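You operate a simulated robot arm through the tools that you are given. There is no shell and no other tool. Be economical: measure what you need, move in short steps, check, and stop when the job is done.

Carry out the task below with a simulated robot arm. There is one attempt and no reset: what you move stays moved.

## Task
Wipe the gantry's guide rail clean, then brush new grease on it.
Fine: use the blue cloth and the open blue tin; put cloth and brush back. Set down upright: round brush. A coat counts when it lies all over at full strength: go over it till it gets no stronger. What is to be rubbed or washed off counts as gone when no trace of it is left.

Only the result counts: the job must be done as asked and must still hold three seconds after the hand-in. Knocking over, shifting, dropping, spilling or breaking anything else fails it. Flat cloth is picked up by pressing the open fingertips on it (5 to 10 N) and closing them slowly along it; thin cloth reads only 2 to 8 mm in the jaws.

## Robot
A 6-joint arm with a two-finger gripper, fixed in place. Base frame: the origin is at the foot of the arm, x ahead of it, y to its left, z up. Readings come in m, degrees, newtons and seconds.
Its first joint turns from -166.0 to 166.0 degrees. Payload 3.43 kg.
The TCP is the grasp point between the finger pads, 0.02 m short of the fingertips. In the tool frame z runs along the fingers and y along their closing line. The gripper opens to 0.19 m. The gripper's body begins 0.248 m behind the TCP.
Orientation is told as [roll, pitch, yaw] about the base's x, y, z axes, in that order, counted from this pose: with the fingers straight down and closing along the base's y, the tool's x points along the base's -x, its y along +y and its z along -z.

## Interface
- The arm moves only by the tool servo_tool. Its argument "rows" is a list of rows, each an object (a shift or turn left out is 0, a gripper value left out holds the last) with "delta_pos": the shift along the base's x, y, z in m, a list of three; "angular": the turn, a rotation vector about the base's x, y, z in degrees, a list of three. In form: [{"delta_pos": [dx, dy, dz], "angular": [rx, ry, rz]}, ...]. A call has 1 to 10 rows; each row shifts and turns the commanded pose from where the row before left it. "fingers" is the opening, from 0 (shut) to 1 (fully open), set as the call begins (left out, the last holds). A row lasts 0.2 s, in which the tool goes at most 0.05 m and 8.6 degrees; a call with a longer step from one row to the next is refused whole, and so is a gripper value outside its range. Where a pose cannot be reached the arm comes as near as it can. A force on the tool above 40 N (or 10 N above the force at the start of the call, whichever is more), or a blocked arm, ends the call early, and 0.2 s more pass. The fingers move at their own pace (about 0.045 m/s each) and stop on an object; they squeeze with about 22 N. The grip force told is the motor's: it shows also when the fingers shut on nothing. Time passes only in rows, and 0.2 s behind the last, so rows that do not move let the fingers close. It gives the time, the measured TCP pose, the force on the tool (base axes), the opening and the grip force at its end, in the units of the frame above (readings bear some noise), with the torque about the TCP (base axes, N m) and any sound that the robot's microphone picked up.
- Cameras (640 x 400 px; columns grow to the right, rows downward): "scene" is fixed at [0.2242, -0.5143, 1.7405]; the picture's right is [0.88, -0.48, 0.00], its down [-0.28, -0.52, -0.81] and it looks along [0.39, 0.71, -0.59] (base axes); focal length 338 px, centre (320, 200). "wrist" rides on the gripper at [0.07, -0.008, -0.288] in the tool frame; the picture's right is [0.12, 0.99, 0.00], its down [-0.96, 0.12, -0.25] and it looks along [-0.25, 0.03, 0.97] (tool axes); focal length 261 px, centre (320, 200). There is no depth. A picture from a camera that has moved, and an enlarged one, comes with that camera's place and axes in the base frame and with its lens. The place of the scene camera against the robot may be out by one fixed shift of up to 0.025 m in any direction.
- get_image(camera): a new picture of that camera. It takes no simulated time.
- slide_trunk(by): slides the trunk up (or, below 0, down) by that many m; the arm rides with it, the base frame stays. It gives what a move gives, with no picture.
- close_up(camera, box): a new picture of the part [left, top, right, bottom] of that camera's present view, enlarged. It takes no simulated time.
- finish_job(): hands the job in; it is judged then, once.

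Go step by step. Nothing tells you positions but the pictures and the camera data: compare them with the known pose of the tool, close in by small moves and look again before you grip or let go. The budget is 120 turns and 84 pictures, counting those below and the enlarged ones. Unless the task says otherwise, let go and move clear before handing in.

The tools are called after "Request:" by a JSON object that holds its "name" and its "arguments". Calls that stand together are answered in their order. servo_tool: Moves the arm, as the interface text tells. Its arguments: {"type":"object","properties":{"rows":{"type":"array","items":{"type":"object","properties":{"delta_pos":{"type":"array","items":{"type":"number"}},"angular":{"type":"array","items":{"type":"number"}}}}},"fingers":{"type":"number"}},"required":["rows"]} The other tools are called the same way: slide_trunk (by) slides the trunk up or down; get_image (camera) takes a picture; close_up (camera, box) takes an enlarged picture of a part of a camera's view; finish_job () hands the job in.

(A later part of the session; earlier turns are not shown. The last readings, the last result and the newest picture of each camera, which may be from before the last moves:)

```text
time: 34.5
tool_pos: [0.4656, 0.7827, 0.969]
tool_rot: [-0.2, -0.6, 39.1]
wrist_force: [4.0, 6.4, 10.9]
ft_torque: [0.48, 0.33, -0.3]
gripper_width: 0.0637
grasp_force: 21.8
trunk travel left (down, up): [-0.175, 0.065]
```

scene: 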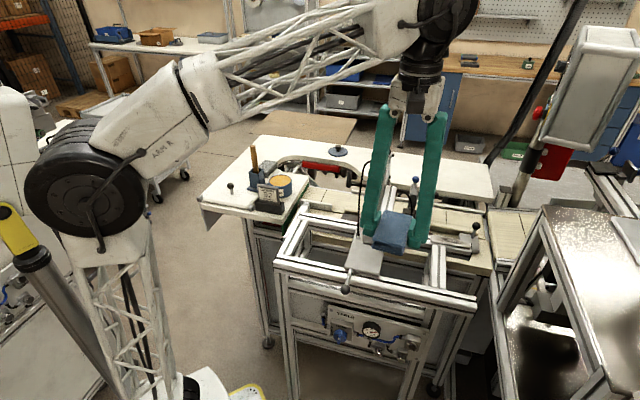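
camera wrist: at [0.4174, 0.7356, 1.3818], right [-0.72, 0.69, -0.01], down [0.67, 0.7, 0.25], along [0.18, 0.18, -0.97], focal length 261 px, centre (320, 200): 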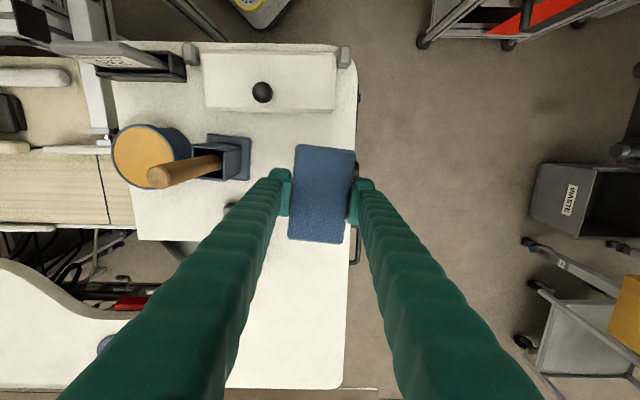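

Contact with the table. I open the fingers to 0.11 m and lift clear.

Request:
{"name": "servo_tool", "arguments": {"fingers": 0.55, "rows": [{}, {}, {}, {}]}}

Request:
{"name": "servo_tool", "arguments": {"rows": [{"delta_pos": [0, 0, 0.02]}, {"delta_pos": [0, 0, 0.04]}, {"delta_pos": [0, 0, 0.04]}, {"delta_pos": [0, 0, 0.04]}, {"delta_pos": [0, 0, 0.03]}]}}

Request:
{"name": "get_image", "arguments": {"camera": "wrist"}}

Request:
{"name": "close_up", "arguments": {"camera": "scene", "box": [190, 130, 310, 220]}}

```text
time: 35.5
tool_pos: [0.4643, 0.7826, 0.9687]
tool_rot: [-0.1, -0.4, 39.2]
wrist_force: [0.6, 0.6, 0.4]
ft_torque: [0.02, -0.01, 0.0]
gripper_width: 0.1047
grasp_force: 0.0
trunk travel left (down, up): [-0.175, 0.065]
```

```text
time: 36.7
tool_pos: [0.4644, 0.783, 1.1409]
tool_rot: [-0.2, -0.7, 39.2]
wrist_force: [-0.4, -0.2, 0.5]
ft_torque: [0.0, -0.01, -0.03]
gripper_width: 0.1044
grasp_force: 0.0
trunk travel left (down, up): [-0.175, 0.065]
```

```text
45 pictures are left
camera wrist: at [0.4139, 0.7311, 1.428], right [-0.72, 0.69, -0.01], down [0.67, 0.7, 0.26], along [0.18, 0.18, -0.97], focal length 261 px, centre (320, 200)
```

wrist: 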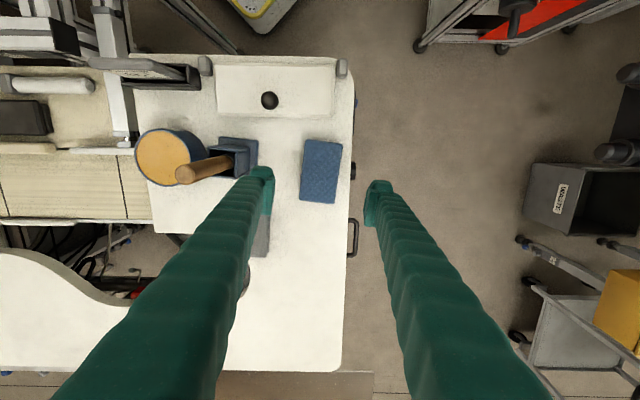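

```text
4.44 times, centred on (250, 175) of scene
camera zoom: at [0.2242, -0.5143, 1.7405], right [0.88, -0.48, 0.0], down [-0.28, -0.52, -0.81], along [0.39, 0.71, -0.59], focal length 1502 px, centre (631, 311)
```

zoom: 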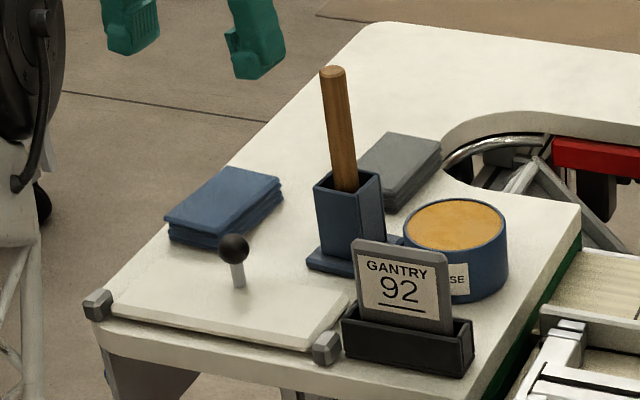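

The cloth is back in place. The brush handle stands at about (0.56, 0.655), from the cup rim z≈1.014 to 1.131. I raise the trunk for more reach and turn to yaw 0 above the brush.

Request:
{"name": "slide_trunk", "arguments": {"by": 0.064}}

Request:
{"name": "servo_tool", "arguments": {"fingers": 0.4, "rows": [{"delta_pos": [0.01, -0.02, 0], "angular": [0, 0, -7.8]}, {"delta_pos": [0.02, -0.025, 0], "angular": [0, 0, -7.8]}, {"delta_pos": [0.02, -0.028, 0], "angular": [0, 0, -7.8]}, {"delta_pos": [0.02, -0.028, 0], "angular": [0, 0, -7.8]}, {"delta_pos": [0.025, -0.027, 0], "angular": [0, 0, -7.8]}]}}

Request:
{"name": "get_image", "arguments": {"camera": "wrist"}}

```text
time: 37.8
tool_pos: [0.4656, 0.7842, 1.2031]
tool_rot: [-0.2, -0.5, 39.1]
wrist_force: [0.2, -0.7, -0.1]
ft_torque: [0.0, -0.03, -0.02]
gripper_width: 0.1044
grasp_force: 0.1
trunk travel left (down, up): [-0.239, 0.001]
```

```text
time: 39.0
tool_pos: [0.5595, 0.6574, 1.2045]
tool_rot: [-0.1, -0.4, 0.0]
wrist_force: [0.0, -0.6, -0.5]
ft_torque: [-0.1, -0.12, 0.02]
gripper_width: 0.0756
grasp_force: 0.0
trunk travel left (down, up): [-0.239, 0.001]
```

```text
43 pictures are left
camera wrist: at [0.487, 0.6497, 1.4921], right [-0.12, 0.99, 0.0], down [0.96, 0.12, 0.26], along [0.25, 0.03, -0.97], focal length 261 px, centre (320, 200)
```

wrist: 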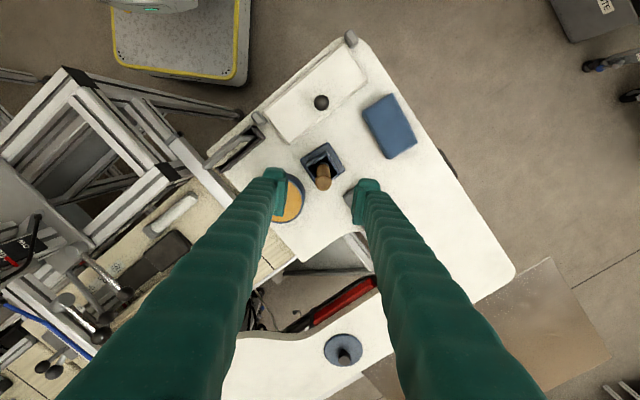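

Request:
{"name": "close_up", "arguments": {"camera": "wrist", "box": [270, 120, 380, 230]}}

Request:
{"name": "close_up", "arguments": {"camera": "scene", "box": [230, 100, 310, 220]}}

```text
3.64 times, centred on (325, 175) of wrist
camera zoom: at [0.487, 0.6497, 1.4921], right [-0.12, 0.99, 0.0], down [0.96, 0.12, 0.26], along [0.25, 0.03, -0.97], focal length 948 px, centre (302, 291)
```

zoom: 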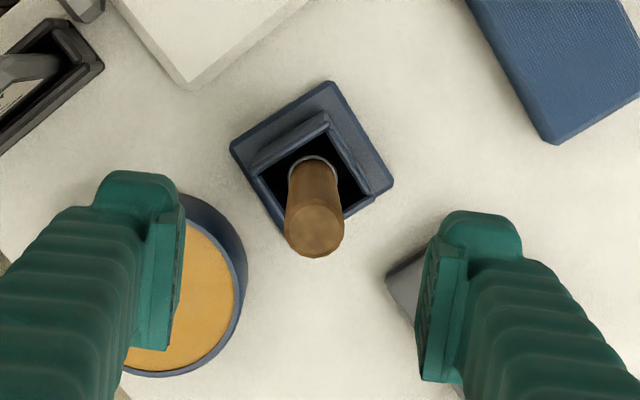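

```text
3.33 times, centred on (270, 160) of scene
camera zoom: at [0.2242, -0.5143, 1.7405], right [0.88, -0.48, 0.0], down [-0.28, -0.52, -0.81], along [0.39, 0.71, -0.59], focal length 1127 px, centre (487, 333)
```

zoom: 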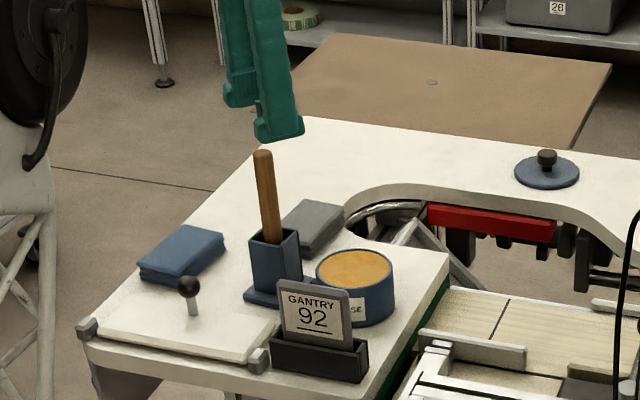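

The brush axis is near (0.551, 0.6625), almost vertical. I correct and descend around the handle to TCP z≈1.06.

Request:
{"name": "servo_tool", "arguments": {"rows": [{"delta_pos": [-0.006, 0.005, -0.01]}, {"delta_pos": [0, 0, -0.035]}, {"delta_pos": [0, 0, -0.035]}, {"delta_pos": [-0.002, 0, -0.03]}, {"delta_pos": [0, 0, -0.03]}]}}

Request:
{"name": "close_up", "arguments": {"camera": "scene", "box": [220, 130, 310, 210]}}

Request:
{"name": "close_up", "arguments": {"camera": "wrist", "box": [250, 100, 390, 240]}}

```text
time: 40.1
tool_pos: [0.5518, 0.6601, 1.0643]
tool_rot: [-0.2, -0.5, 0.2]
wrist_force: [-0.9, -1.3, 0.5]
ft_torque: [0.06, -0.03, 0.01]
gripper_width: 0.076
grasp_force: 0.1
trunk travel left (down, up): [-0.239, 0.001]
```

```text
5.00 times, centred on (265, 170) of scene
camera zoom: at [0.2242, -0.5143, 1.7405], right [0.88, -0.48, 0.0], down [-0.28, -0.52, -0.81], along [0.39, 0.71, -0.59], focal length 1690 px, centre (595, 350)
```

zoom: 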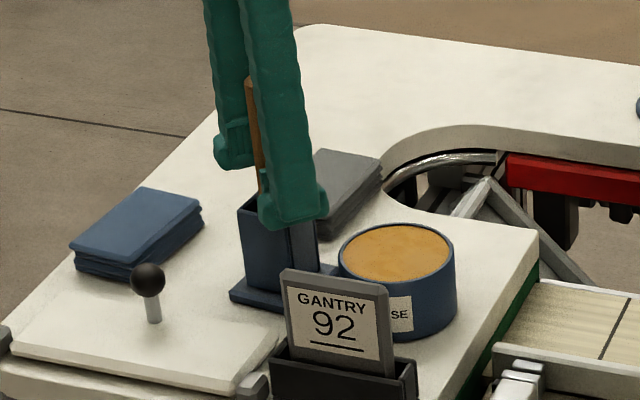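

```text
2.86 times, centred on (320, 170) of wrist
camera zoom: at [0.4798, 0.653, 1.3517], right [-0.12, 0.99, 0.0], down [0.96, 0.12, 0.26], along [0.25, 0.03, -0.97], focal length 745 px, centre (320, 286)
```

zoom: 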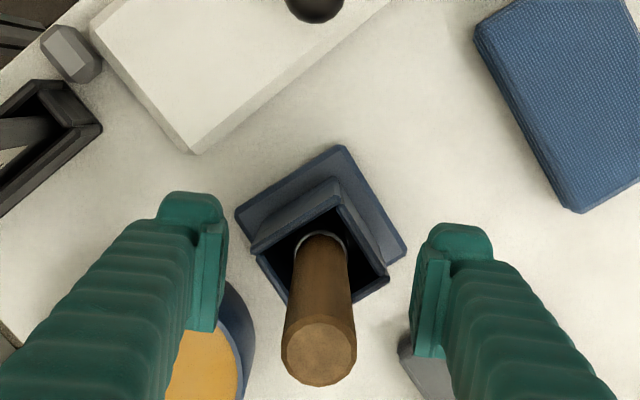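

Centred. I go 12 mm lower and close on the handle.

Request:
{"name": "servo_tool", "arguments": {"rows": [{"delta_pos": [-0.001, 0, -0.006]}, {"delta_pos": [0, 0.001, -0.006]}, {}]}}

Request:
{"name": "servo_tool", "arguments": {"fingers": 0.05, "rows": [{}, {}, {}, {}, {}]}}

Request:
{"name": "close_up", "arguments": {"camera": "wrist", "box": [250, 100, 390, 240]}}

```text
time: 41.0
tool_pos: [0.5519, 0.6606, 1.0515]
tool_rot: [-0.2, -0.5, 0.2]
wrist_force: [0.0, 0.5, -0.4]
ft_torque: [0.02, 0.04, 0.02]
gripper_width: 0.0759
grasp_force: 0.1
trunk travel left (down, up): [-0.239, 0.001]
```

```text
time: 42.1
tool_pos: [0.5506, 0.6611, 1.0561]
tool_rot: [0.0, -0.6, 0.2]
wrist_force: [-3.2, -4.5, 18.5]
ft_torque: [-0.26, 0.15, 0.09]
gripper_width: 0.0214
grasp_force: 21.8
trunk travel left (down, up): [-0.239, 0.001]
stopped in row 5: the force on the tool passed its limit at 42 N (the readings are from after the stop); the commanded pose is now the measured one
```

```text
2.86 times, centred on (320, 170) of wrist
camera zoom: at [0.4775, 0.6523, 1.3426], right [-0.12, 0.99, 0.0], down [0.96, 0.12, 0.26], along [0.26, 0.03, -0.97], focal length 745 px, centre (320, 286)
```

zoom: 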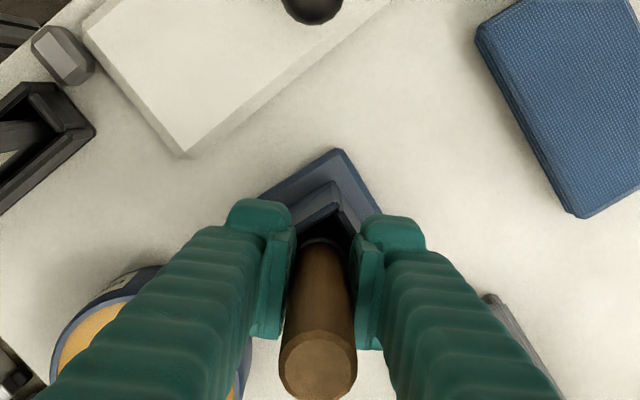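

Gripped at 0.0214 m; the tips lightly touch the cup rim. I lift gently and check that only the brush comes up.

Request:
{"name": "servo_tool", "arguments": {"rows": [{"delta_pos": [0, 0, 0.004]}, {"delta_pos": [0, 0, 0.008]}, {"delta_pos": [0, 0, 0.02]}, {"delta_pos": [0, 0, 0.03]}, {"delta_pos": [0, 0, 0.03]}, {}]}}

Request:
{"name": "close_up", "arguments": {"camera": "scene", "box": [220, 100, 320, 210]}}

Request:
{"name": "close_up", "arguments": {"camera": "wrist", "box": [230, 100, 410, 300]}}

```text
time: 43.5
tool_pos: [0.5498, 0.6624, 1.147]
tool_rot: [-0.2, -0.5, 0.2]
wrist_force: [0.0, 0.5, -0.8]
ft_torque: [0.05, 0.02, -0.02]
gripper_width: 0.0212
grasp_force: 21.7
trunk travel left (down, up): [-0.239, 0.001]
```

```text
3.64 times, centred on (270, 155) of scene
camera zoom: at [0.2242, -0.5143, 1.7405], right [0.88, -0.48, 0.0], down [-0.28, -0.52, -0.81], along [0.39, 0.71, -0.59], focal length 1229 px, centre (502, 364)
```

zoom: 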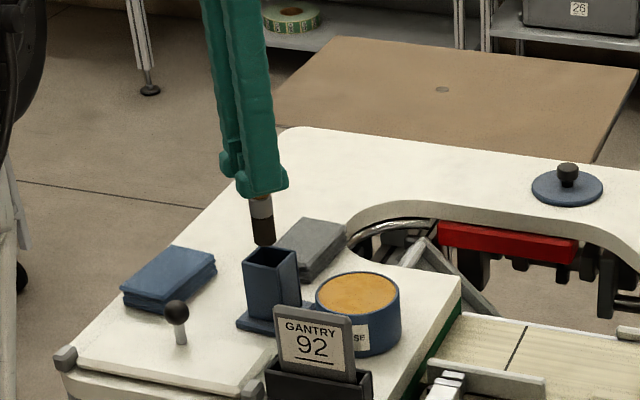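

```text
2.00 times, centred on (320, 200) of wrist
camera zoom: at [0.4766, 0.6538, 1.4344], right [-0.12, 0.99, 0.0], down [0.96, 0.12, 0.26], along [0.26, 0.03, -0.97], focal length 521 px, centre (320, 200)
```

zoom: 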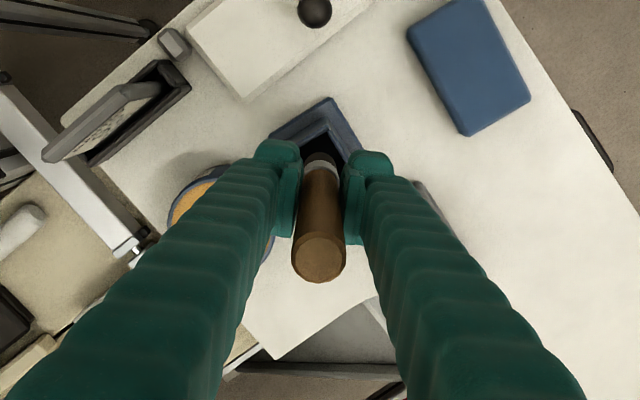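

The brush is out, bristles about 8–10 cm below the TCP. I move above the tin at about (0.625, 0.588).

Request:
{"name": "servo_tool", "arguments": {"rows": [{"delta_pos": [0, 0, 0.015]}, {"delta_pos": [0.026, -0.025, 0]}, {"delta_pos": [0.026, -0.025, 0]}, {"delta_pos": [0.025, -0.025, 0]}, {}]}}

Request:
{"name": "close_up", "arguments": {"camera": "scene", "box": [230, 110, 330, 210]}}

Request:
{"name": "close_up", "arguments": {"camera": "wrist", "box": [250, 100, 390, 240]}}

```text
time: 44.7
tool_pos: [0.6272, 0.5861, 1.1623]
tool_rot: [-0.1, -0.5, 0.2]
wrist_force: [0.1, -0.3, -0.1]
ft_torque: [0.02, 0.01, 0.01]
gripper_width: 0.0214
grasp_force: 22.0
trunk travel left (down, up): [-0.239, 0.001]
```

```text
4.00 times, centred on (280, 160) of scene
camera zoom: at [0.2242, -0.5143, 1.7405], right [0.88, -0.48, 0.0], down [-0.28, -0.52, -0.81], along [0.39, 0.71, -0.59], focal length 1352 px, centre (480, 360)
```

zoom: 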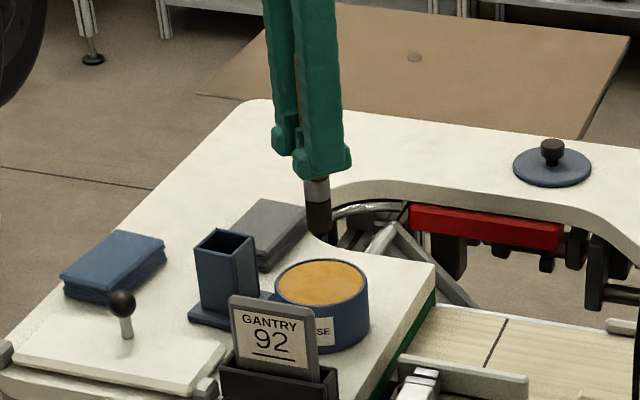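

```text
2.86 times, centred on (320, 170) of wrist
camera zoom: at [0.5546, 0.5777, 1.4492], right [-0.12, 0.99, 0.0], down [0.96, 0.12, 0.26], along [0.26, 0.03, -0.97], focal length 745 px, centre (320, 286)
```

zoom: 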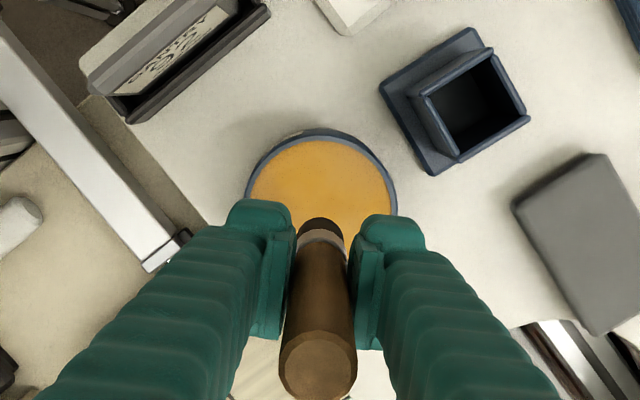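

The brush is centred over the tin. I lower into the grease in small steps.

Request:
{"name": "servo_tool", "arguments": {"rows": [{"delta_pos": [0.001, 0, -0.02]}, {"delta_pos": [0.001, 0, -0.02]}, {"delta_pos": [0, 0, -0.012]}, {"delta_pos": [0, 0, -0.01]}, {}]}}

Request:
{"name": "close_up", "arguments": {"camera": "scene", "box": [240, 130, 320, 210]}}

```text
time: 45.9
tool_pos: [0.6304, 0.5868, 1.0999]
tool_rot: [-0.1, -0.6, 0.2]
wrist_force: [0.1, 0.0, 11.3]
ft_torque: [0.02, -0.04, 0.03]
gripper_width: 0.0213
grasp_force: 21.6
trunk travel left (down, up): [-0.239, 0.001]
```

```text
5.00 times, centred on (280, 170) of scene
camera zoom: at [0.2242, -0.5143, 1.7405], right [0.88, -0.48, 0.0], down [-0.28, -0.52, -0.81], along [0.39, 0.71, -0.59], focal length 1690 px, centre (520, 350)
```

zoom: 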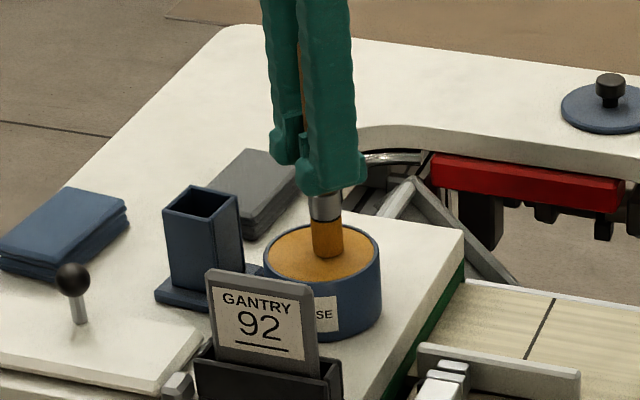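

The bristles are loaded. I lift and carry the brush by the safe route round to the rail, tilting the tool 10° outward for reach.

Request:
{"name": "servo_tool", "arguments": {"rows": [{"delta_pos": [0, 0, 0.03]}, {"delta_pos": [0, 0, 0.04]}, {"delta_pos": [-0.01, -0.02, 0.04]}, {"delta_pos": [-0.015, -0.035, 0.03]}, {"delta_pos": [-0.015, -0.045, 0]}, {"delta_pos": [-0.015, -0.045, 0]}, {"delta_pos": [-0.015, -0.045, 0]}, {"delta_pos": [-0.015, -0.045, 0]}, {"delta_pos": [-0.015, -0.045, 0]}, {"delta_pos": [-0.015, -0.045, 0]}]}}

Request:
{"name": "servo_tool", "arguments": {"rows": [{"delta_pos": [0, -0.048, 0]}, {"delta_pos": [0, -0.048, 0]}, {"delta_pos": [0, -0.048, 0]}, {"delta_pos": [0.005, -0.048, 0]}, {"delta_pos": [0.01, -0.048, 0]}, {"delta_pos": [0.015, -0.045, 0]}, {"delta_pos": [0.02, -0.045, 0]}, {"delta_pos": [0.03, -0.03, 0], "angular": [0, -2, 0]}, {"delta_pos": [0.045, 0, 0], "angular": [0, -4, 0]}, {"delta_pos": [0.045, 0, -0.01], "angular": [0, -4, 0]}]}}

Request:
{"name": "get_image", "arguments": {"camera": "wrist"}}

Request:
{"name": "get_image", "arguments": {"camera": "scene"}}

```text
time: 48.1
tool_pos: [0.5165, 0.2639, 1.24]
tool_rot: [-0.1, -0.6, 0.3]
wrist_force: [0.1, 0.5, -0.3]
ft_torque: [-0.13, 0.11, 0.0]
gripper_width: 0.0213
grasp_force: 21.8
trunk travel left (down, up): [-0.239, 0.001]
```

```text
time: 50.3
tool_pos: [0.6851, -0.0988, 1.2283]
tool_rot: [-0.2, -10.6, 0.2]
wrist_force: [-0.4, 0.3, -0.5]
ft_torque: [0.0, -0.1, -0.02]
gripper_width: 0.0211
grasp_force: 22.1
trunk travel left (down, up): [-0.239, 0.001]
```

```text
32 pictures are left
camera wrist: at [0.5627, -0.1063, 1.4991], right [-0.12, 0.99, -0.02], down [0.9, 0.12, 0.42], along [0.42, 0.03, -0.91], focal length 261 px, centre (320, 200)
```

wrist: 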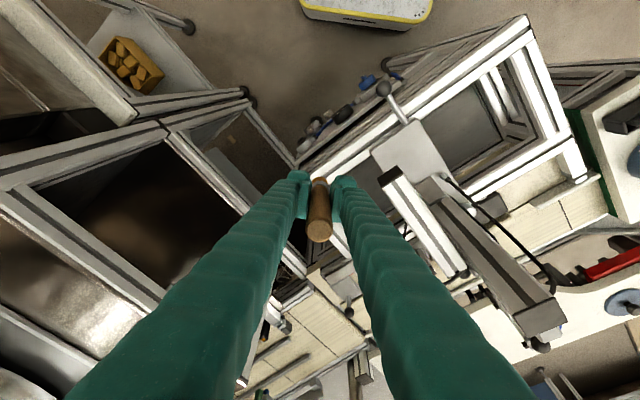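

```text
31 pictures are left
```

scene: 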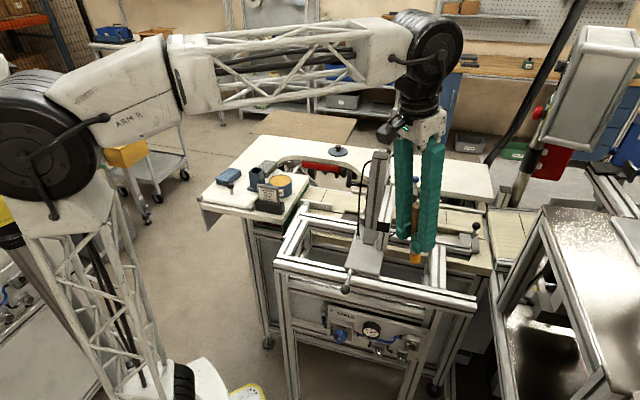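

Request:
{"name": "servo_tool", "arguments": {"rows": [{"delta_pos": [0.04, 0.005, -0.005]}, {"delta_pos": [0.04, 0.01, -0.01]}, {"delta_pos": [0.04, 0.015, -0.01]}, {"delta_pos": [0.04, 0.015, -0.015]}, {"delta_pos": [0.04, 0.017, -0.015]}, {"delta_pos": [0.035, 0.017, -0.015]}, {"delta_pos": [0.025, 0.016, -0.01]}, {}]}}

Request:
{"name": "close_up", "arguments": {"camera": "scene", "box": [400, 185, 500, 265]}}

Request:
{"name": "close_up", "arguments": {"camera": "wrist", "box": [240, 110, 400, 270]}}

```text
time: 52.1
tool_pos: [0.945, -0.003, 1.1476]
tool_rot: [-0.1, -10.6, 0.2]
wrist_force: [-0.1, 0.3, -0.5]
ft_torque: [0.01, 0.08, 0.03]
gripper_width: 0.0214
grasp_force: 21.7
trunk travel left (down, up): [-0.239, 0.001]
```

```text
5.00 times, centred on (450, 225) of scene
camera zoom: at [0.2242, -0.5143, 1.7405], right [0.88, -0.48, 0.0], down [-0.28, -0.52, -0.81], along [0.39, 0.71, -0.59], focal length 1690 px, centre (-330, 75)
```

zoom: 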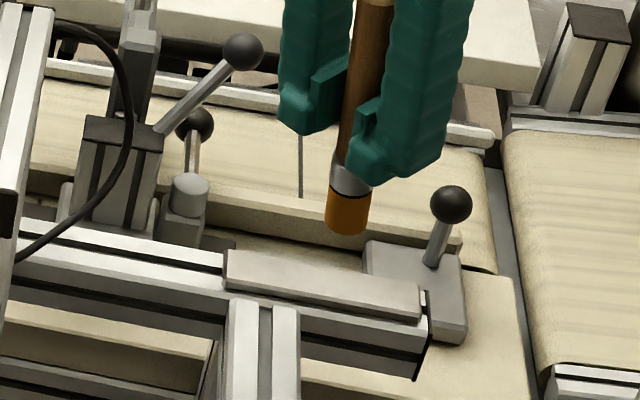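

```text
2.50 times, centred on (320, 190) of wrist
camera zoom: at [0.8241, -0.0124, 1.4182], right [-0.12, 0.99, -0.02], down [0.9, 0.12, 0.42], along [0.42, 0.03, -0.91], focal length 652 px, centre (320, 225)
```

zoom: 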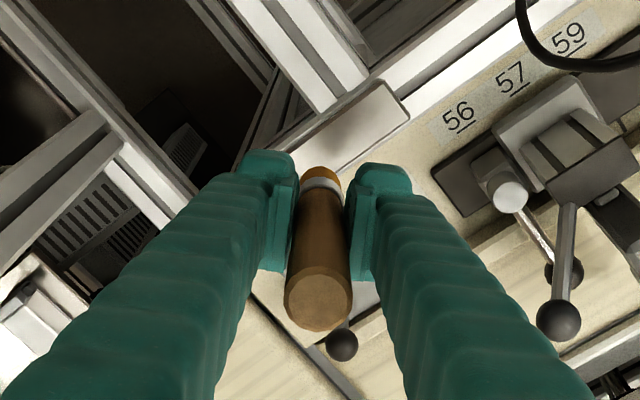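

The tip is right over the rail's middle. I lower until it touches.

Request:
{"name": "servo_tool", "arguments": {"rows": [{"delta_pos": [0, 0, -0.02]}, {"delta_pos": [0, 0, -0.015]}, {"delta_pos": [0, 0, -0.006]}, {"delta_pos": [0, 0, -0.004]}, {}]}}

Request:
{"name": "close_up", "arguments": {"camera": "scene", "box": [410, 205, 490, 265]}}

```text
time: 53.3
tool_pos: [0.9455, -0.0043, 1.1056]
tool_rot: [0.0, -10.6, 0.3]
wrist_force: [-0.5, -0.3, -0.7]
ft_torque: [0.01, 0.02, -0.03]
gripper_width: 0.0214
grasp_force: 22.1
trunk travel left (down, up): [-0.239, 0.001]
```

```text
6.67 times, centred on (450, 235) of scene
camera zoom: at [0.2242, -0.5143, 1.7405], right [0.88, -0.48, 0.0], down [-0.28, -0.52, -0.81], along [0.39, 0.71, -0.59], focal length 2253 px, centre (-547, -33)
```

zoom: 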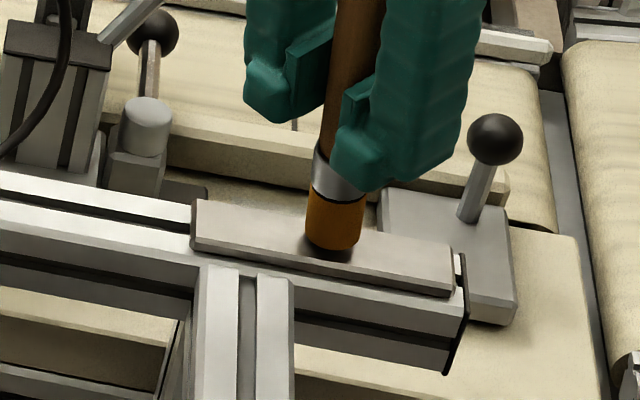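

Request:
{"name": "servo_tool", "arguments": {"rows": [{"delta_pos": [0, 0, -0.002]}, {"delta_pos": [0, 0, -0.002]}, {"delta_pos": [0, 0, -0.002]}, {}]}}

```text
time: 54.3
tool_pos: [0.9449, -0.0033, 1.1003]
tool_rot: [-0.1, -10.7, 0.2]
wrist_force: [0.4, -1.0, 21.1]
ft_torque: [0.0, -0.22, 0.01]
gripper_width: 0.0212
grasp_force: 22.1
trunk travel left (down, up): [-0.239, 0.001]
```

Contact at TCP z 1.1003, with the tip near (0.955, −0.003). I ease off a little and stroke toward the outer end.

Request:
{"name": "servo_tool", "arguments": {"rows": [{"delta_pos": [0, 0, 0.001]}, {"delta_pos": [0.0106, -0.0106, 0]}, {"delta_pos": [0.0106, -0.0106, 0]}, {"delta_pos": [0.0106, -0.0106, 0]}, {"delta_pos": [0.0085, -0.0085, 0]}, {}]}}

Request:
{"name": "close_up", "arguments": {"camera": "scene", "box": [410, 205, 490, 265]}}

```text
time: 55.7
tool_pos: [0.985, -0.0449, 1.0998]
tool_rot: [-0.1, -10.6, 0.2]
wrist_force: [0.0, 0.4, 0.0]
ft_torque: [0.01, -0.01, -0.01]
gripper_width: 0.0213
grasp_force: 21.9
trunk travel left (down, up): [-0.239, 0.001]
```

```text
6.67 times, centred on (450, 235) of scene
camera zoom: at [0.2242, -0.5143, 1.7405], right [0.88, -0.48, 0.0], down [-0.28, -0.52, -0.81], along [0.39, 0.71, -0.59], focal length 2253 px, centre (-547, -33)
```

zoom: 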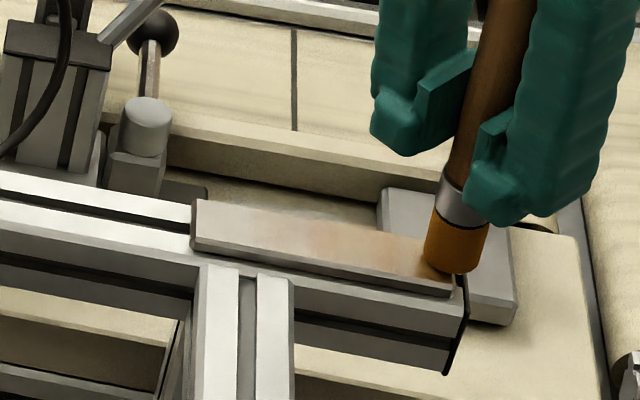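

The coat takes. I go on with strokes back and forth over neighbouring lanes.

Request:
{"name": "servo_tool", "arguments": {"rows": [{"delta_pos": [-0.001, 0.009, 0]}, {"delta_pos": [-0.0106, 0.0106, 0]}, {"delta_pos": [-0.0106, 0.0106, 0]}, {"delta_pos": [-0.0106, 0.0106, 0]}, {"delta_pos": [-0.0106, 0.0106, 0]}, {"delta_pos": [-0.0106, 0.0106, 0]}, {"delta_pos": [-0.0106, 0.0106, 0]}, {"delta_pos": [-0.0095, 0.0095, 0]}]}}

Request:
{"name": "close_up", "arguments": {"camera": "scene", "box": [410, 205, 490, 265]}}

```text
time: 57.5
tool_pos: [0.9116, 0.0392, 1.0996]
tool_rot: [-0.1, -10.7, 0.2]
wrist_force: [-1.6, 1.2, 3.6]
ft_torque: [0.13, 0.07, 0.01]
gripper_width: 0.0209
grasp_force: 21.6
trunk travel left (down, up): [-0.239, 0.001]
```

```text
6.67 times, centred on (450, 235) of scene
camera zoom: at [0.2242, -0.5143, 1.7405], right [0.88, -0.48, 0.0], down [-0.28, -0.52, -0.81], along [0.39, 0.71, -0.59], focal length 2253 px, centre (-547, -33)
```

zoom: 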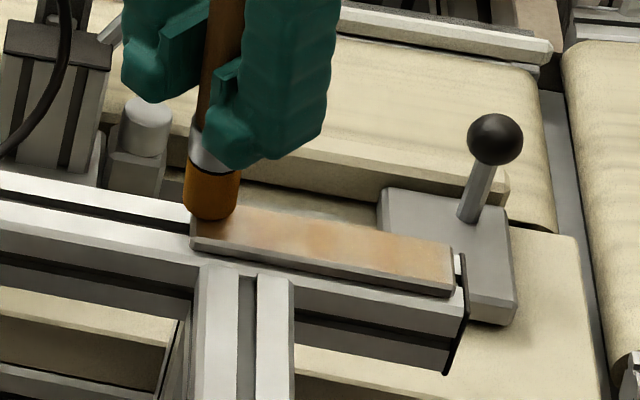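

Nearly full width is covered, still thin. More strokes over near, middle and far lanes.

Request:
{"name": "servo_tool", "arguments": {"rows": [{"delta_pos": [-0.004, -0.006, -0.0007]}, {"delta_pos": [0.0106, -0.0106, 0]}, {"delta_pos": [0.0106, -0.0106, 0]}, {"delta_pos": [0.0106, -0.0106, 0]}, {"delta_pos": [0.0106, -0.0106, 0]}, {"delta_pos": [0.0106, -0.0106, 0]}, {"delta_pos": [0.0106, -0.0106, 0]}, {"delta_pos": [0.0095, -0.0095, 0]}, {"delta_pos": [0.009, 0.009, 0]}]}}

Request:
{"name": "servo_tool", "arguments": {"rows": [{"delta_pos": [-0.0106, 0.0106, 0]}, {"delta_pos": [-0.0106, 0.0106, 0]}, {"delta_pos": [-0.0106, 0.0106, 0]}, {"delta_pos": [-0.0106, 0.0106, 0]}, {"delta_pos": [-0.0106, 0.0106, 0]}, {"delta_pos": [-0.0106, 0.0106, 0]}, {"delta_pos": [-0.0095, 0.0095, 0]}, {"delta_pos": [-0.0045, -0.0045, 0]}]}}

Request:
{"name": "servo_tool", "arguments": {"rows": [{"delta_pos": [0.0106, -0.0106, 0]}, {"delta_pos": [0.0106, -0.0106, 0]}, {"delta_pos": [0.0106, -0.0106, 0]}, {"delta_pos": [0.0106, -0.0106, 0]}, {"delta_pos": [0.0106, -0.0106, 0]}, {"delta_pos": [0.0106, -0.0106, 0]}, {"delta_pos": [0.0095, -0.0095, 0]}, {"delta_pos": [-0.0045, -0.0045, 0]}]}}

Request:
{"name": "servo_tool", "arguments": {"rows": [{"delta_pos": [-0.0106, 0.0106, 0]}, {"delta_pos": [-0.0106, 0.0106, 0]}, {"delta_pos": [-0.0106, 0.0106, 0]}, {"delta_pos": [-0.0106, 0.0106, 0]}, {"delta_pos": [-0.0106, 0.0106, 0]}, {"delta_pos": [-0.0106, 0.0106, 0]}, {"delta_pos": [-0.0095, 0.0095, 0]}]}}

Request:
{"name": "close_up", "arguments": {"camera": "scene", "box": [410, 205, 490, 265]}}

```text
time: 59.5
tool_pos: [0.9906, -0.0329, 1.099]
tool_rot: [-0.1, -10.7, 0.1]
wrist_force: [-0.1, -0.3, 5.6]
ft_torque: [0.0, 0.14, -0.01]
gripper_width: 0.0212
grasp_force: 21.9
trunk travel left (down, up): [-0.239, 0.001]
```

```text
time: 61.3
tool_pos: [0.9129, 0.0379, 1.0999]
tool_rot: [-0.1, -10.7, 0.3]
wrist_force: [0.1, 0.1, 0.7]
ft_torque: [0.02, 0.02, -0.02]
gripper_width: 0.0214
grasp_force: 21.7
trunk travel left (down, up): [-0.239, 0.001]
```

```text
time: 63.1
tool_pos: [0.9808, -0.0405, 1.1007]
tool_rot: [-0.1, -10.5, 0.3]
wrist_force: [0.7, 0.1, -1.0]
ft_torque: [-0.02, 0.03, 0.0]
gripper_width: 0.0213
grasp_force: 22.0
trunk travel left (down, up): [-0.239, 0.001]
```

```text
time: 64.7
tool_pos: [0.9062, 0.035, 1.0996]
tool_rot: [-0.1, -10.6, 0.2]
wrist_force: [0.0, 1.5, 3.1]
ft_torque: [0.12, 0.08, 0.02]
gripper_width: 0.0212
grasp_force: 22.3
trunk travel left (down, up): [-0.239, 0.001]
```

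```text
6.67 times, centred on (450, 235) of scene
camera zoom: at [0.2242, -0.5143, 1.7405], right [0.88, -0.48, 0.0], down [-0.28, -0.52, -0.81], along [0.39, 0.71, -0.59], focal length 2253 px, centre (-547, -33)
```

zoom: 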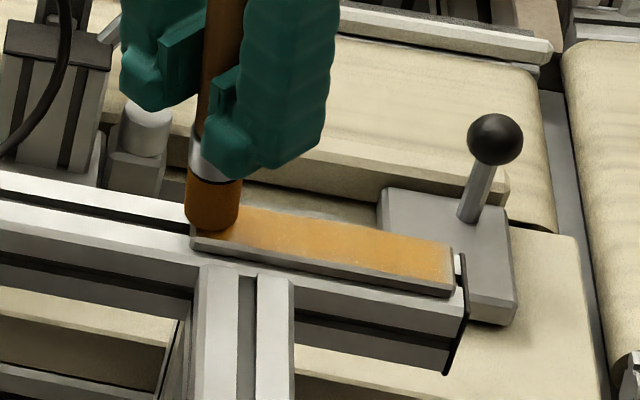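

Much stronger now. I repeat the pattern, going slightly past the ends and edges.

Request:
{"name": "servo_tool", "arguments": {"rows": [{"delta_pos": [-0.004, 0.0015, -0.0008]}, {"delta_pos": [0.0106, -0.0106, 0]}, {"delta_pos": [0.0106, -0.0106, 0]}, {"delta_pos": [0.0106, -0.0106, 0]}, {"delta_pos": [0.0106, -0.0106, 0]}, {"delta_pos": [0.0106, -0.0106, 0]}, {"delta_pos": [0.0106, -0.0106, 0]}, {"delta_pos": [0.0106, -0.0106, 0]}, {"delta_pos": [0.006, -0.006, 0]}, {"delta_pos": [0.0085, 0.0085, 0]}]}}

Request:
{"name": "servo_tool", "arguments": {"rows": [{"delta_pos": [-0.006, 0.006, 0]}, {"delta_pos": [-0.0106, 0.0106, 0]}, {"delta_pos": [-0.0106, 0.0106, 0]}, {"delta_pos": [-0.0106, 0.0106, 0]}, {"delta_pos": [-0.0106, 0.0106, 0]}, {"delta_pos": [-0.0106, 0.0106, 0]}, {"delta_pos": [-0.0106, 0.0106, 0]}, {"delta_pos": [-0.0106, 0.0106, 0]}, {"delta_pos": [0.005, 0.005, 0]}]}}

Request:
{"name": "servo_tool", "arguments": {"rows": [{"delta_pos": [0.0106, -0.0106, 0]}, {"delta_pos": [0.0106, -0.0106, 0]}, {"delta_pos": [0.0106, -0.0106, 0]}, {"delta_pos": [0.0106, -0.0106, 0]}, {"delta_pos": [0.0106, -0.0106, 0]}, {"delta_pos": [0.0106, -0.0106, 0]}, {"delta_pos": [0.0106, -0.0106, 0]}, {"delta_pos": [-0.005, -0.005, 0]}]}}

Request:
{"name": "servo_tool", "arguments": {"rows": [{"delta_pos": [-0.0106, 0.0106, 0]}, {"delta_pos": [-0.0106, 0.0106, 0]}, {"delta_pos": [-0.0106, 0.0106, 0]}, {"delta_pos": [-0.0106, 0.0106, 0]}, {"delta_pos": [-0.0106, 0.0106, 0]}, {"delta_pos": [-0.0106, 0.0106, 0]}, {"delta_pos": [-0.0106, 0.0106, 0]}, {"delta_pos": [-0.0045, -0.0045, 0]}]}}

Request:
{"name": "close_up", "arguments": {"camera": "scene", "box": [410, 205, 490, 265]}}

```text
time: 66.9
tool_pos: [0.9918, -0.0374, 1.0986]
tool_rot: [-0.1, -10.5, 0.1]
wrist_force: [0.5, 0.8, 0.8]
ft_torque: [0.08, -0.02, -0.01]
gripper_width: 0.0211
grasp_force: 22.2
trunk travel left (down, up): [-0.239, 0.001]
```

```text
time: 68.9
tool_pos: [0.9149, 0.0479, 1.0983]
tool_rot: [-0.1, -10.7, 0.1]
wrist_force: [-0.9, -1.0, 5.4]
ft_torque: [-0.04, 0.05, -0.01]
gripper_width: 0.0212
grasp_force: 22.0
trunk travel left (down, up): [-0.239, 0.001]
```

```text
time: 70.7
tool_pos: [0.9849, -0.0311, 1.0983]
tool_rot: [-0.1, -10.6, 0.2]
wrist_force: [-1.0, 0.3, 3.8]
ft_torque: [0.0, -0.01, -0.02]
gripper_width: 0.0212
grasp_force: 21.9
trunk travel left (down, up): [-0.239, 0.001]
```

```text
time: 72.5
tool_pos: [0.9069, 0.0376, 1.0993]
tool_rot: [0.0, -10.7, 0.2]
wrist_force: [-0.1, -0.3, -1.3]
ft_torque: [-0.05, 0.03, 0.02]
gripper_width: 0.0211
grasp_force: 22.2
trunk travel left (down, up): [-0.239, 0.001]
```

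```text
6.67 times, centred on (450, 235) of scene
camera zoom: at [0.2242, -0.5143, 1.7405], right [0.88, -0.48, 0.0], down [-0.28, -0.52, -0.81], along [0.39, 0.71, -0.59], focal length 2253 px, centre (-547, -33)
```

zoom: 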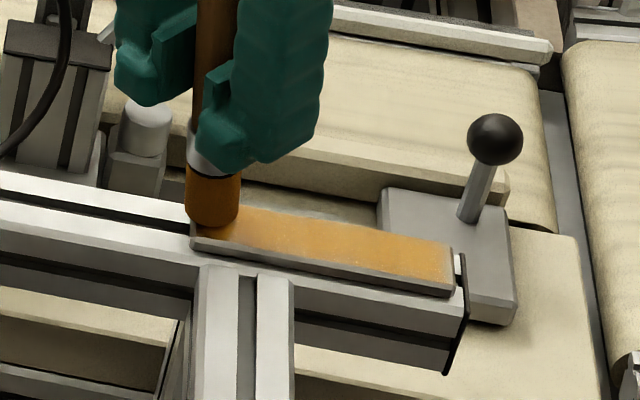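

The colour hardly changes any more. One more round on the near lane and the inner end, then I lift and inspect.

Request:
{"name": "servo_tool", "arguments": {"rows": [{"delta_pos": [0.0015, -0.004, -0.0007]}, {"delta_pos": [0.004, 0.004, 0]}, {"delta_pos": [0.004, 0.004, 0]}, {"delta_pos": [0.0065, -0.0065, 0]}, {"delta_pos": [-0.004, -0.004, 0]}, {"delta_pos": [-0.004, -0.004, 0]}, {"delta_pos": [0.0065, -0.0065, 0]}, {"delta_pos": [0.004, 0.004, 0]}, {"delta_pos": [0.004, 0.004, 0]}]}}

Request:
{"name": "servo_tool", "arguments": {"rows": [{"delta_pos": [-0.004, -0.004, 0]}, {"delta_pos": [0.0106, -0.0106, 0]}, {"delta_pos": [0.0106, -0.0106, 0]}, {"delta_pos": [0.0106, -0.0106, 0]}, {"delta_pos": [0.0106, -0.0106, 0]}, {"delta_pos": [0.0106, -0.0106, 0]}, {"delta_pos": [0.004, 0.004, 0]}, {"delta_pos": [-0.008, -0.008, 0]}, {"delta_pos": [-0.0106, 0.0106, 0]}, {"delta_pos": [-0.0106, 0.0106, 0]}]}}

Request:
{"name": "servo_tool", "arguments": {"rows": [{"delta_pos": [0, 0, 0.03]}, {"delta_pos": [-0.025, -0.02, 0.03]}, {"delta_pos": [-0.035, -0.02, 0.02]}, {"delta_pos": [-0.04, -0.02, 0.01]}, {"delta_pos": [-0.04, -0.02, 0.01]}, {"delta_pos": [-0.04, -0.02, 0.01], "angular": [0, 3, 0]}, {"delta_pos": [-0.045, -0.01, 0.01], "angular": [0, 4, 0]}, {"delta_pos": [-0.045, 0, 0], "angular": [0, 3, 0]}]}}

Request:
{"name": "close_up", "arguments": {"camera": "scene", "box": [420, 215, 490, 260]}}

```text
time: 74.5
tool_pos: [0.9303, 0.0288, 1.0967]
tool_rot: [0.0, -10.7, 0.2]
wrist_force: [-2.1, -1.6, 7.5]
ft_torque: [-0.09, 0.06, -0.02]
gripper_width: 0.0213
grasp_force: 22.2
trunk travel left (down, up): [-0.239, 0.001]
```

```text
time: 76.7
tool_pos: [0.9533, -0.0113, 1.0981]
tool_rot: [-0.1, -10.6, 0.1]
wrist_force: [-0.4, -0.3, -0.8]
ft_torque: [0.02, 0.02, 0.02]
gripper_width: 0.0211
grasp_force: 22.1
trunk travel left (down, up): [-0.239, 0.001]
```

```text
time: 78.5
tool_pos: [0.6837, -0.1204, 1.216]
tool_rot: [-0.1, -0.4, 0.2]
wrist_force: [0.7, -0.8, -1.7]
ft_torque: [-0.01, 0.14, 0.0]
gripper_width: 0.0209
grasp_force: 22.4
trunk travel left (down, up): [-0.239, 0.001]
```

```text
8.89 times, centred on (455, 238) of scene
camera zoom: at [0.2242, -0.5143, 1.7405], right [0.88, -0.48, 0.0], down [-0.28, -0.52, -0.81], along [0.39, 0.71, -0.59], focal length 3004 px, centre (-880, -133)
```

zoom: 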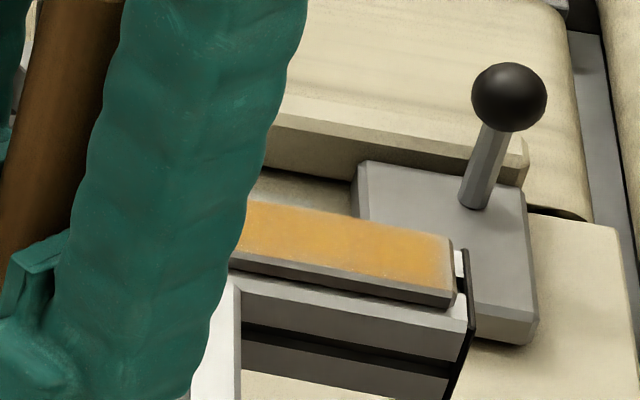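

Request:
{"name": "servo_tool", "arguments": {"rows": [{"delta_pos": [-0.04, 0.02, 0.01]}, {"delta_pos": [-0.035, 0.03, 0]}, {"delta_pos": [-0.03, 0.035, 0]}]}}

Request:
{"name": "close_up", "arguments": {"camera": "scene", "box": [425, 222, 475, 254]}}

```text
time: 79.3
tool_pos: [0.5799, -0.036, 1.2273]
tool_rot: [-0.2, -0.5, 0.2]
wrist_force: [1.4, -1.7, -0.8]
ft_torque: [0.07, 0.14, 0.0]
gripper_width: 0.0212
grasp_force: 22.1
trunk travel left (down, up): [-0.239, 0.001]
```

```text
12.50 times, centred on (450, 238) of scene
camera zoom: at [0.2242, -0.5143, 1.7405], right [0.88, -0.48, 0.0], down [-0.28, -0.52, -0.81], along [0.39, 0.71, -0.59], focal length 4225 px, centre (-1305, -275)
```

zoom: 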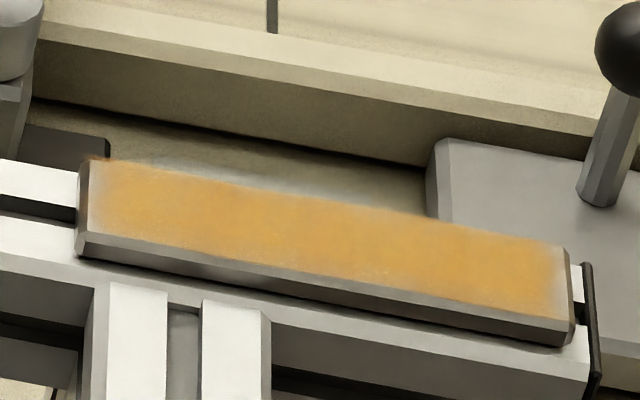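

The coat is even but pale along the near edge and both short ends: my lanes sat a few mm too far out. I go back and trace the near edge and the ends.

Request:
{"name": "servo_tool", "arguments": {"rows": [{"delta_pos": [0.035, -0.03, 0], "angular": [0, -4, 0]}, {"delta_pos": [0.035, -0.03, 0], "angular": [0, -4, 0]}, {"delta_pos": [0.035, -0.02, 0], "angular": [0, -2.2, 0]}, {"delta_pos": [0.0311, 0.01, -0.01]}, {"delta_pos": [0.0311, 0.02, -0.012]}, {"delta_pos": [0.0311, 0.022, -0.014]}, {"delta_pos": [0.0311, 0.022, -0.016]}, {"delta_pos": [0.0311, 0.0225, -0.017]}, {"delta_pos": [0.0311, 0.0245, -0.017]}, {"delta_pos": [0.0311, 0.0245, -0.017]}]}}

```text
time: 81.5
tool_pos: [0.901, 0.0278, 1.1257]
tool_rot: [-0.1, -10.8, 0.2]
wrist_force: [-0.6, 0.8, -0.2]
ft_torque: [0.08, -0.14, 0.02]
gripper_width: 0.0211
grasp_force: 22.7
trunk travel left (down, up): [-0.239, 0.001]
```

Request:
{"name": "servo_tool", "arguments": {"rows": [{"delta_pos": [0.002, 0.002, -0.018]}, {"delta_pos": [0, 0, -0.009]}, {"delta_pos": [0, 0, -0.0015]}, {}]}}

Request:
{"name": "close_up", "arguments": {"camera": "scene", "box": [410, 210, 480, 255]}}

```text
time: 82.5
tool_pos: [0.9035, 0.0306, 1.0966]
tool_rot: [-0.1, -10.9, 0.2]
wrist_force: [1.6, 0.3, 11.2]
ft_torque: [-0.04, -0.15, 0.0]
gripper_width: 0.0212
grasp_force: 21.8
trunk travel left (down, up): [-0.239, 0.001]
```

```text
8.89 times, centred on (445, 232) of scene
camera zoom: at [0.2242, -0.5143, 1.7405], right [0.88, -0.48, 0.0], down [-0.28, -0.52, -0.81], along [0.39, 0.71, -0.59], focal length 3004 px, centre (-791, -89)
```

zoom: 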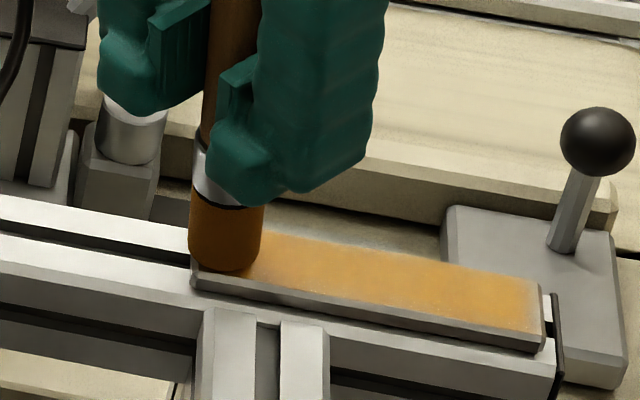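

The brush now sits at the near inner corner. I stroke the near edge, across the outer end, and back.

Request:
{"name": "servo_tool", "arguments": {"rows": [{"delta_pos": [-0.003, 0.003, 0]}, {"delta_pos": [0.013, -0.013, 0]}, {"delta_pos": [0.0106, -0.0106, 0]}, {"delta_pos": [0.0106, -0.0106, 0]}, {"delta_pos": [0.0106, -0.0106, 0]}, {"delta_pos": [0.0106, -0.0106, 0]}, {"delta_pos": [0.0106, -0.0106, 0]}, {"delta_pos": [0.0106, -0.0106, 0]}, {"delta_pos": [0.008, -0.008, 0]}]}}

Request:
{"name": "servo_tool", "arguments": {"rows": [{"delta_pos": [0.002, -0.002, 0]}, {"delta_pos": [0.005, 0.005, 0]}, {"delta_pos": [0.005, 0.005, 0]}, {"delta_pos": [0.005, 0.005, 0]}, {"delta_pos": [-0.003, 0.003, 0]}, {"delta_pos": [-0.005, -0.005, 0]}, {"delta_pos": [-0.005, -0.005, 0]}, {"delta_pos": [-0.005, -0.005, 0]}]}}

Request:
{"name": "close_up", "arguments": {"camera": "scene", "box": [420, 215, 490, 260]}}

```text
time: 84.5
tool_pos: [0.9855, -0.0497, 1.0963]
tool_rot: [-0.1, -10.8, 0.1]
wrist_force: [0.3, 0.1, 5.0]
ft_torque: [0.05, -0.06, 0.03]
gripper_width: 0.0212
grasp_force: 21.8
trunk travel left (down, up): [-0.239, 0.001]
```

```text
time: 86.3
tool_pos: [0.9838, -0.0484, 1.0956]
tool_rot: [-0.1, -10.8, 0.2]
wrist_force: [0.2, 2.5, 8.8]
ft_torque: [0.08, -0.09, -0.01]
gripper_width: 0.0209
grasp_force: 22.1
trunk travel left (down, up): [-0.239, 0.001]
```

```text
8.89 times, centred on (455, 238) of scene
camera zoom: at [0.2242, -0.5143, 1.7405], right [0.88, -0.48, 0.0], down [-0.28, -0.52, -0.81], along [0.39, 0.71, -0.59], focal length 3004 px, centre (-880, -133)
```

zoom: 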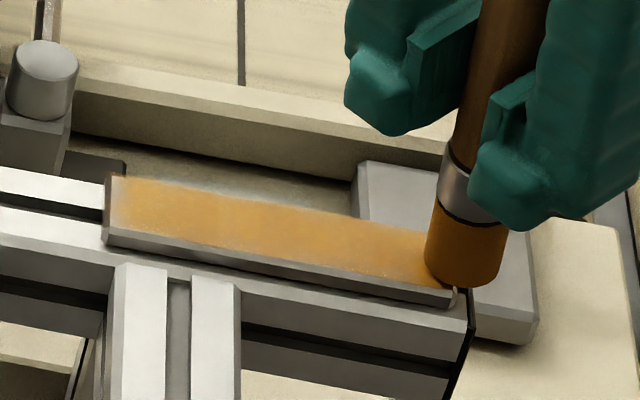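

Near edge now covered; the inner end still shows a thin pale strip. I go back and cross over the inner end.

Request:
{"name": "servo_tool", "arguments": {"rows": [{"delta_pos": [-0.0124, 0.0124, 0]}, {"delta_pos": [-0.0124, 0.0124, 0]}, {"delta_pos": [-0.0124, 0.0124, 0]}, {"delta_pos": [-0.0124, 0.0124, 0]}, {"delta_pos": [-0.0124, 0.0124, 0]}, {"delta_pos": [-0.0124, 0.0124, 0]}, {"delta_pos": [-0.0095, 0.0095, 0]}]}}

Request:
{"name": "servo_tool", "arguments": {"rows": [{"delta_pos": [-0.002, 0.002, 0]}, {"delta_pos": [0.005, 0.005, 0]}, {"delta_pos": [0.005, 0.005, 0]}, {"delta_pos": [0.005, 0.005, 0]}, {"delta_pos": [0.003, -0.003, 0]}, {"delta_pos": [-0.005, -0.005, 0]}, {"delta_pos": [-0.005, -0.005, 0]}, {"delta_pos": [-0.005, -0.005, 0]}, {"delta_pos": [0.005, 0.005, 0]}, {"delta_pos": [0.005, 0.005, 0]}]}}

Request:
{"name": "servo_tool", "arguments": {"rows": [{"delta_pos": [0.005, 0.005, 0]}, {"delta_pos": [0.012, -0.012, 0]}, {"delta_pos": [0.012, -0.012, 0]}, {"delta_pos": [0.012, -0.012, 0]}, {"delta_pos": [0, 0, 0]}]}}

Request:
{"name": "close_up", "arguments": {"camera": "scene", "box": [420, 215, 490, 260]}}

```text
time: 87.9
tool_pos: [0.9011, 0.0351, 1.0958]
tool_rot: [-0.1, -10.8, 0.3]
wrist_force: [0.3, -0.2, -0.4]
ft_torque: [0.04, 0.02, 0.02]
gripper_width: 0.021
grasp_force: 21.9
trunk travel left (down, up): [-0.239, 0.001]
```

```text
time: 90.1
tool_pos: [0.9115, 0.0436, 1.096]
tool_rot: [-0.1, -10.8, 0.2]
wrist_force: [-0.2, -0.1, -1.2]
ft_torque: [-0.02, -0.04, 0.02]
gripper_width: 0.0213
grasp_force: 22.0
trunk travel left (down, up): [-0.239, 0.001]
```

```text
time: 91.3
tool_pos: [0.9547, 0.013, 1.096]
tool_rot: [-0.2, -10.9, 0.3]
wrist_force: [1.3, -0.5, -0.2]
ft_torque: [0.01, 0.03, 0.02]
gripper_width: 0.0214
grasp_force: 21.9
trunk travel left (down, up): [-0.239, 0.001]
```

```text
8.89 times, centred on (455, 238) of scene
camera zoom: at [0.2242, -0.5143, 1.7405], right [0.88, -0.48, 0.0], down [-0.28, -0.52, -0.81], along [0.39, 0.71, -0.59], focal length 3004 px, centre (-880, -133)
```

zoom: 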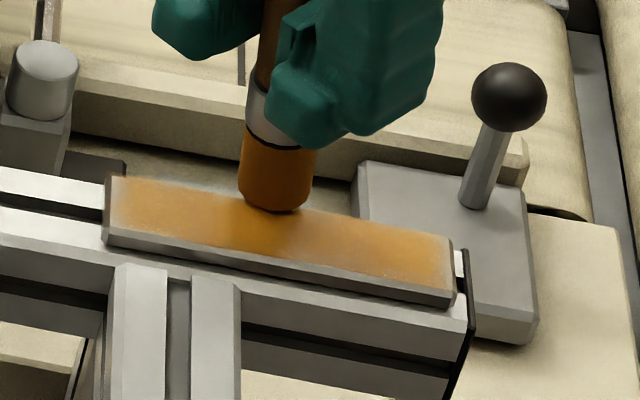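

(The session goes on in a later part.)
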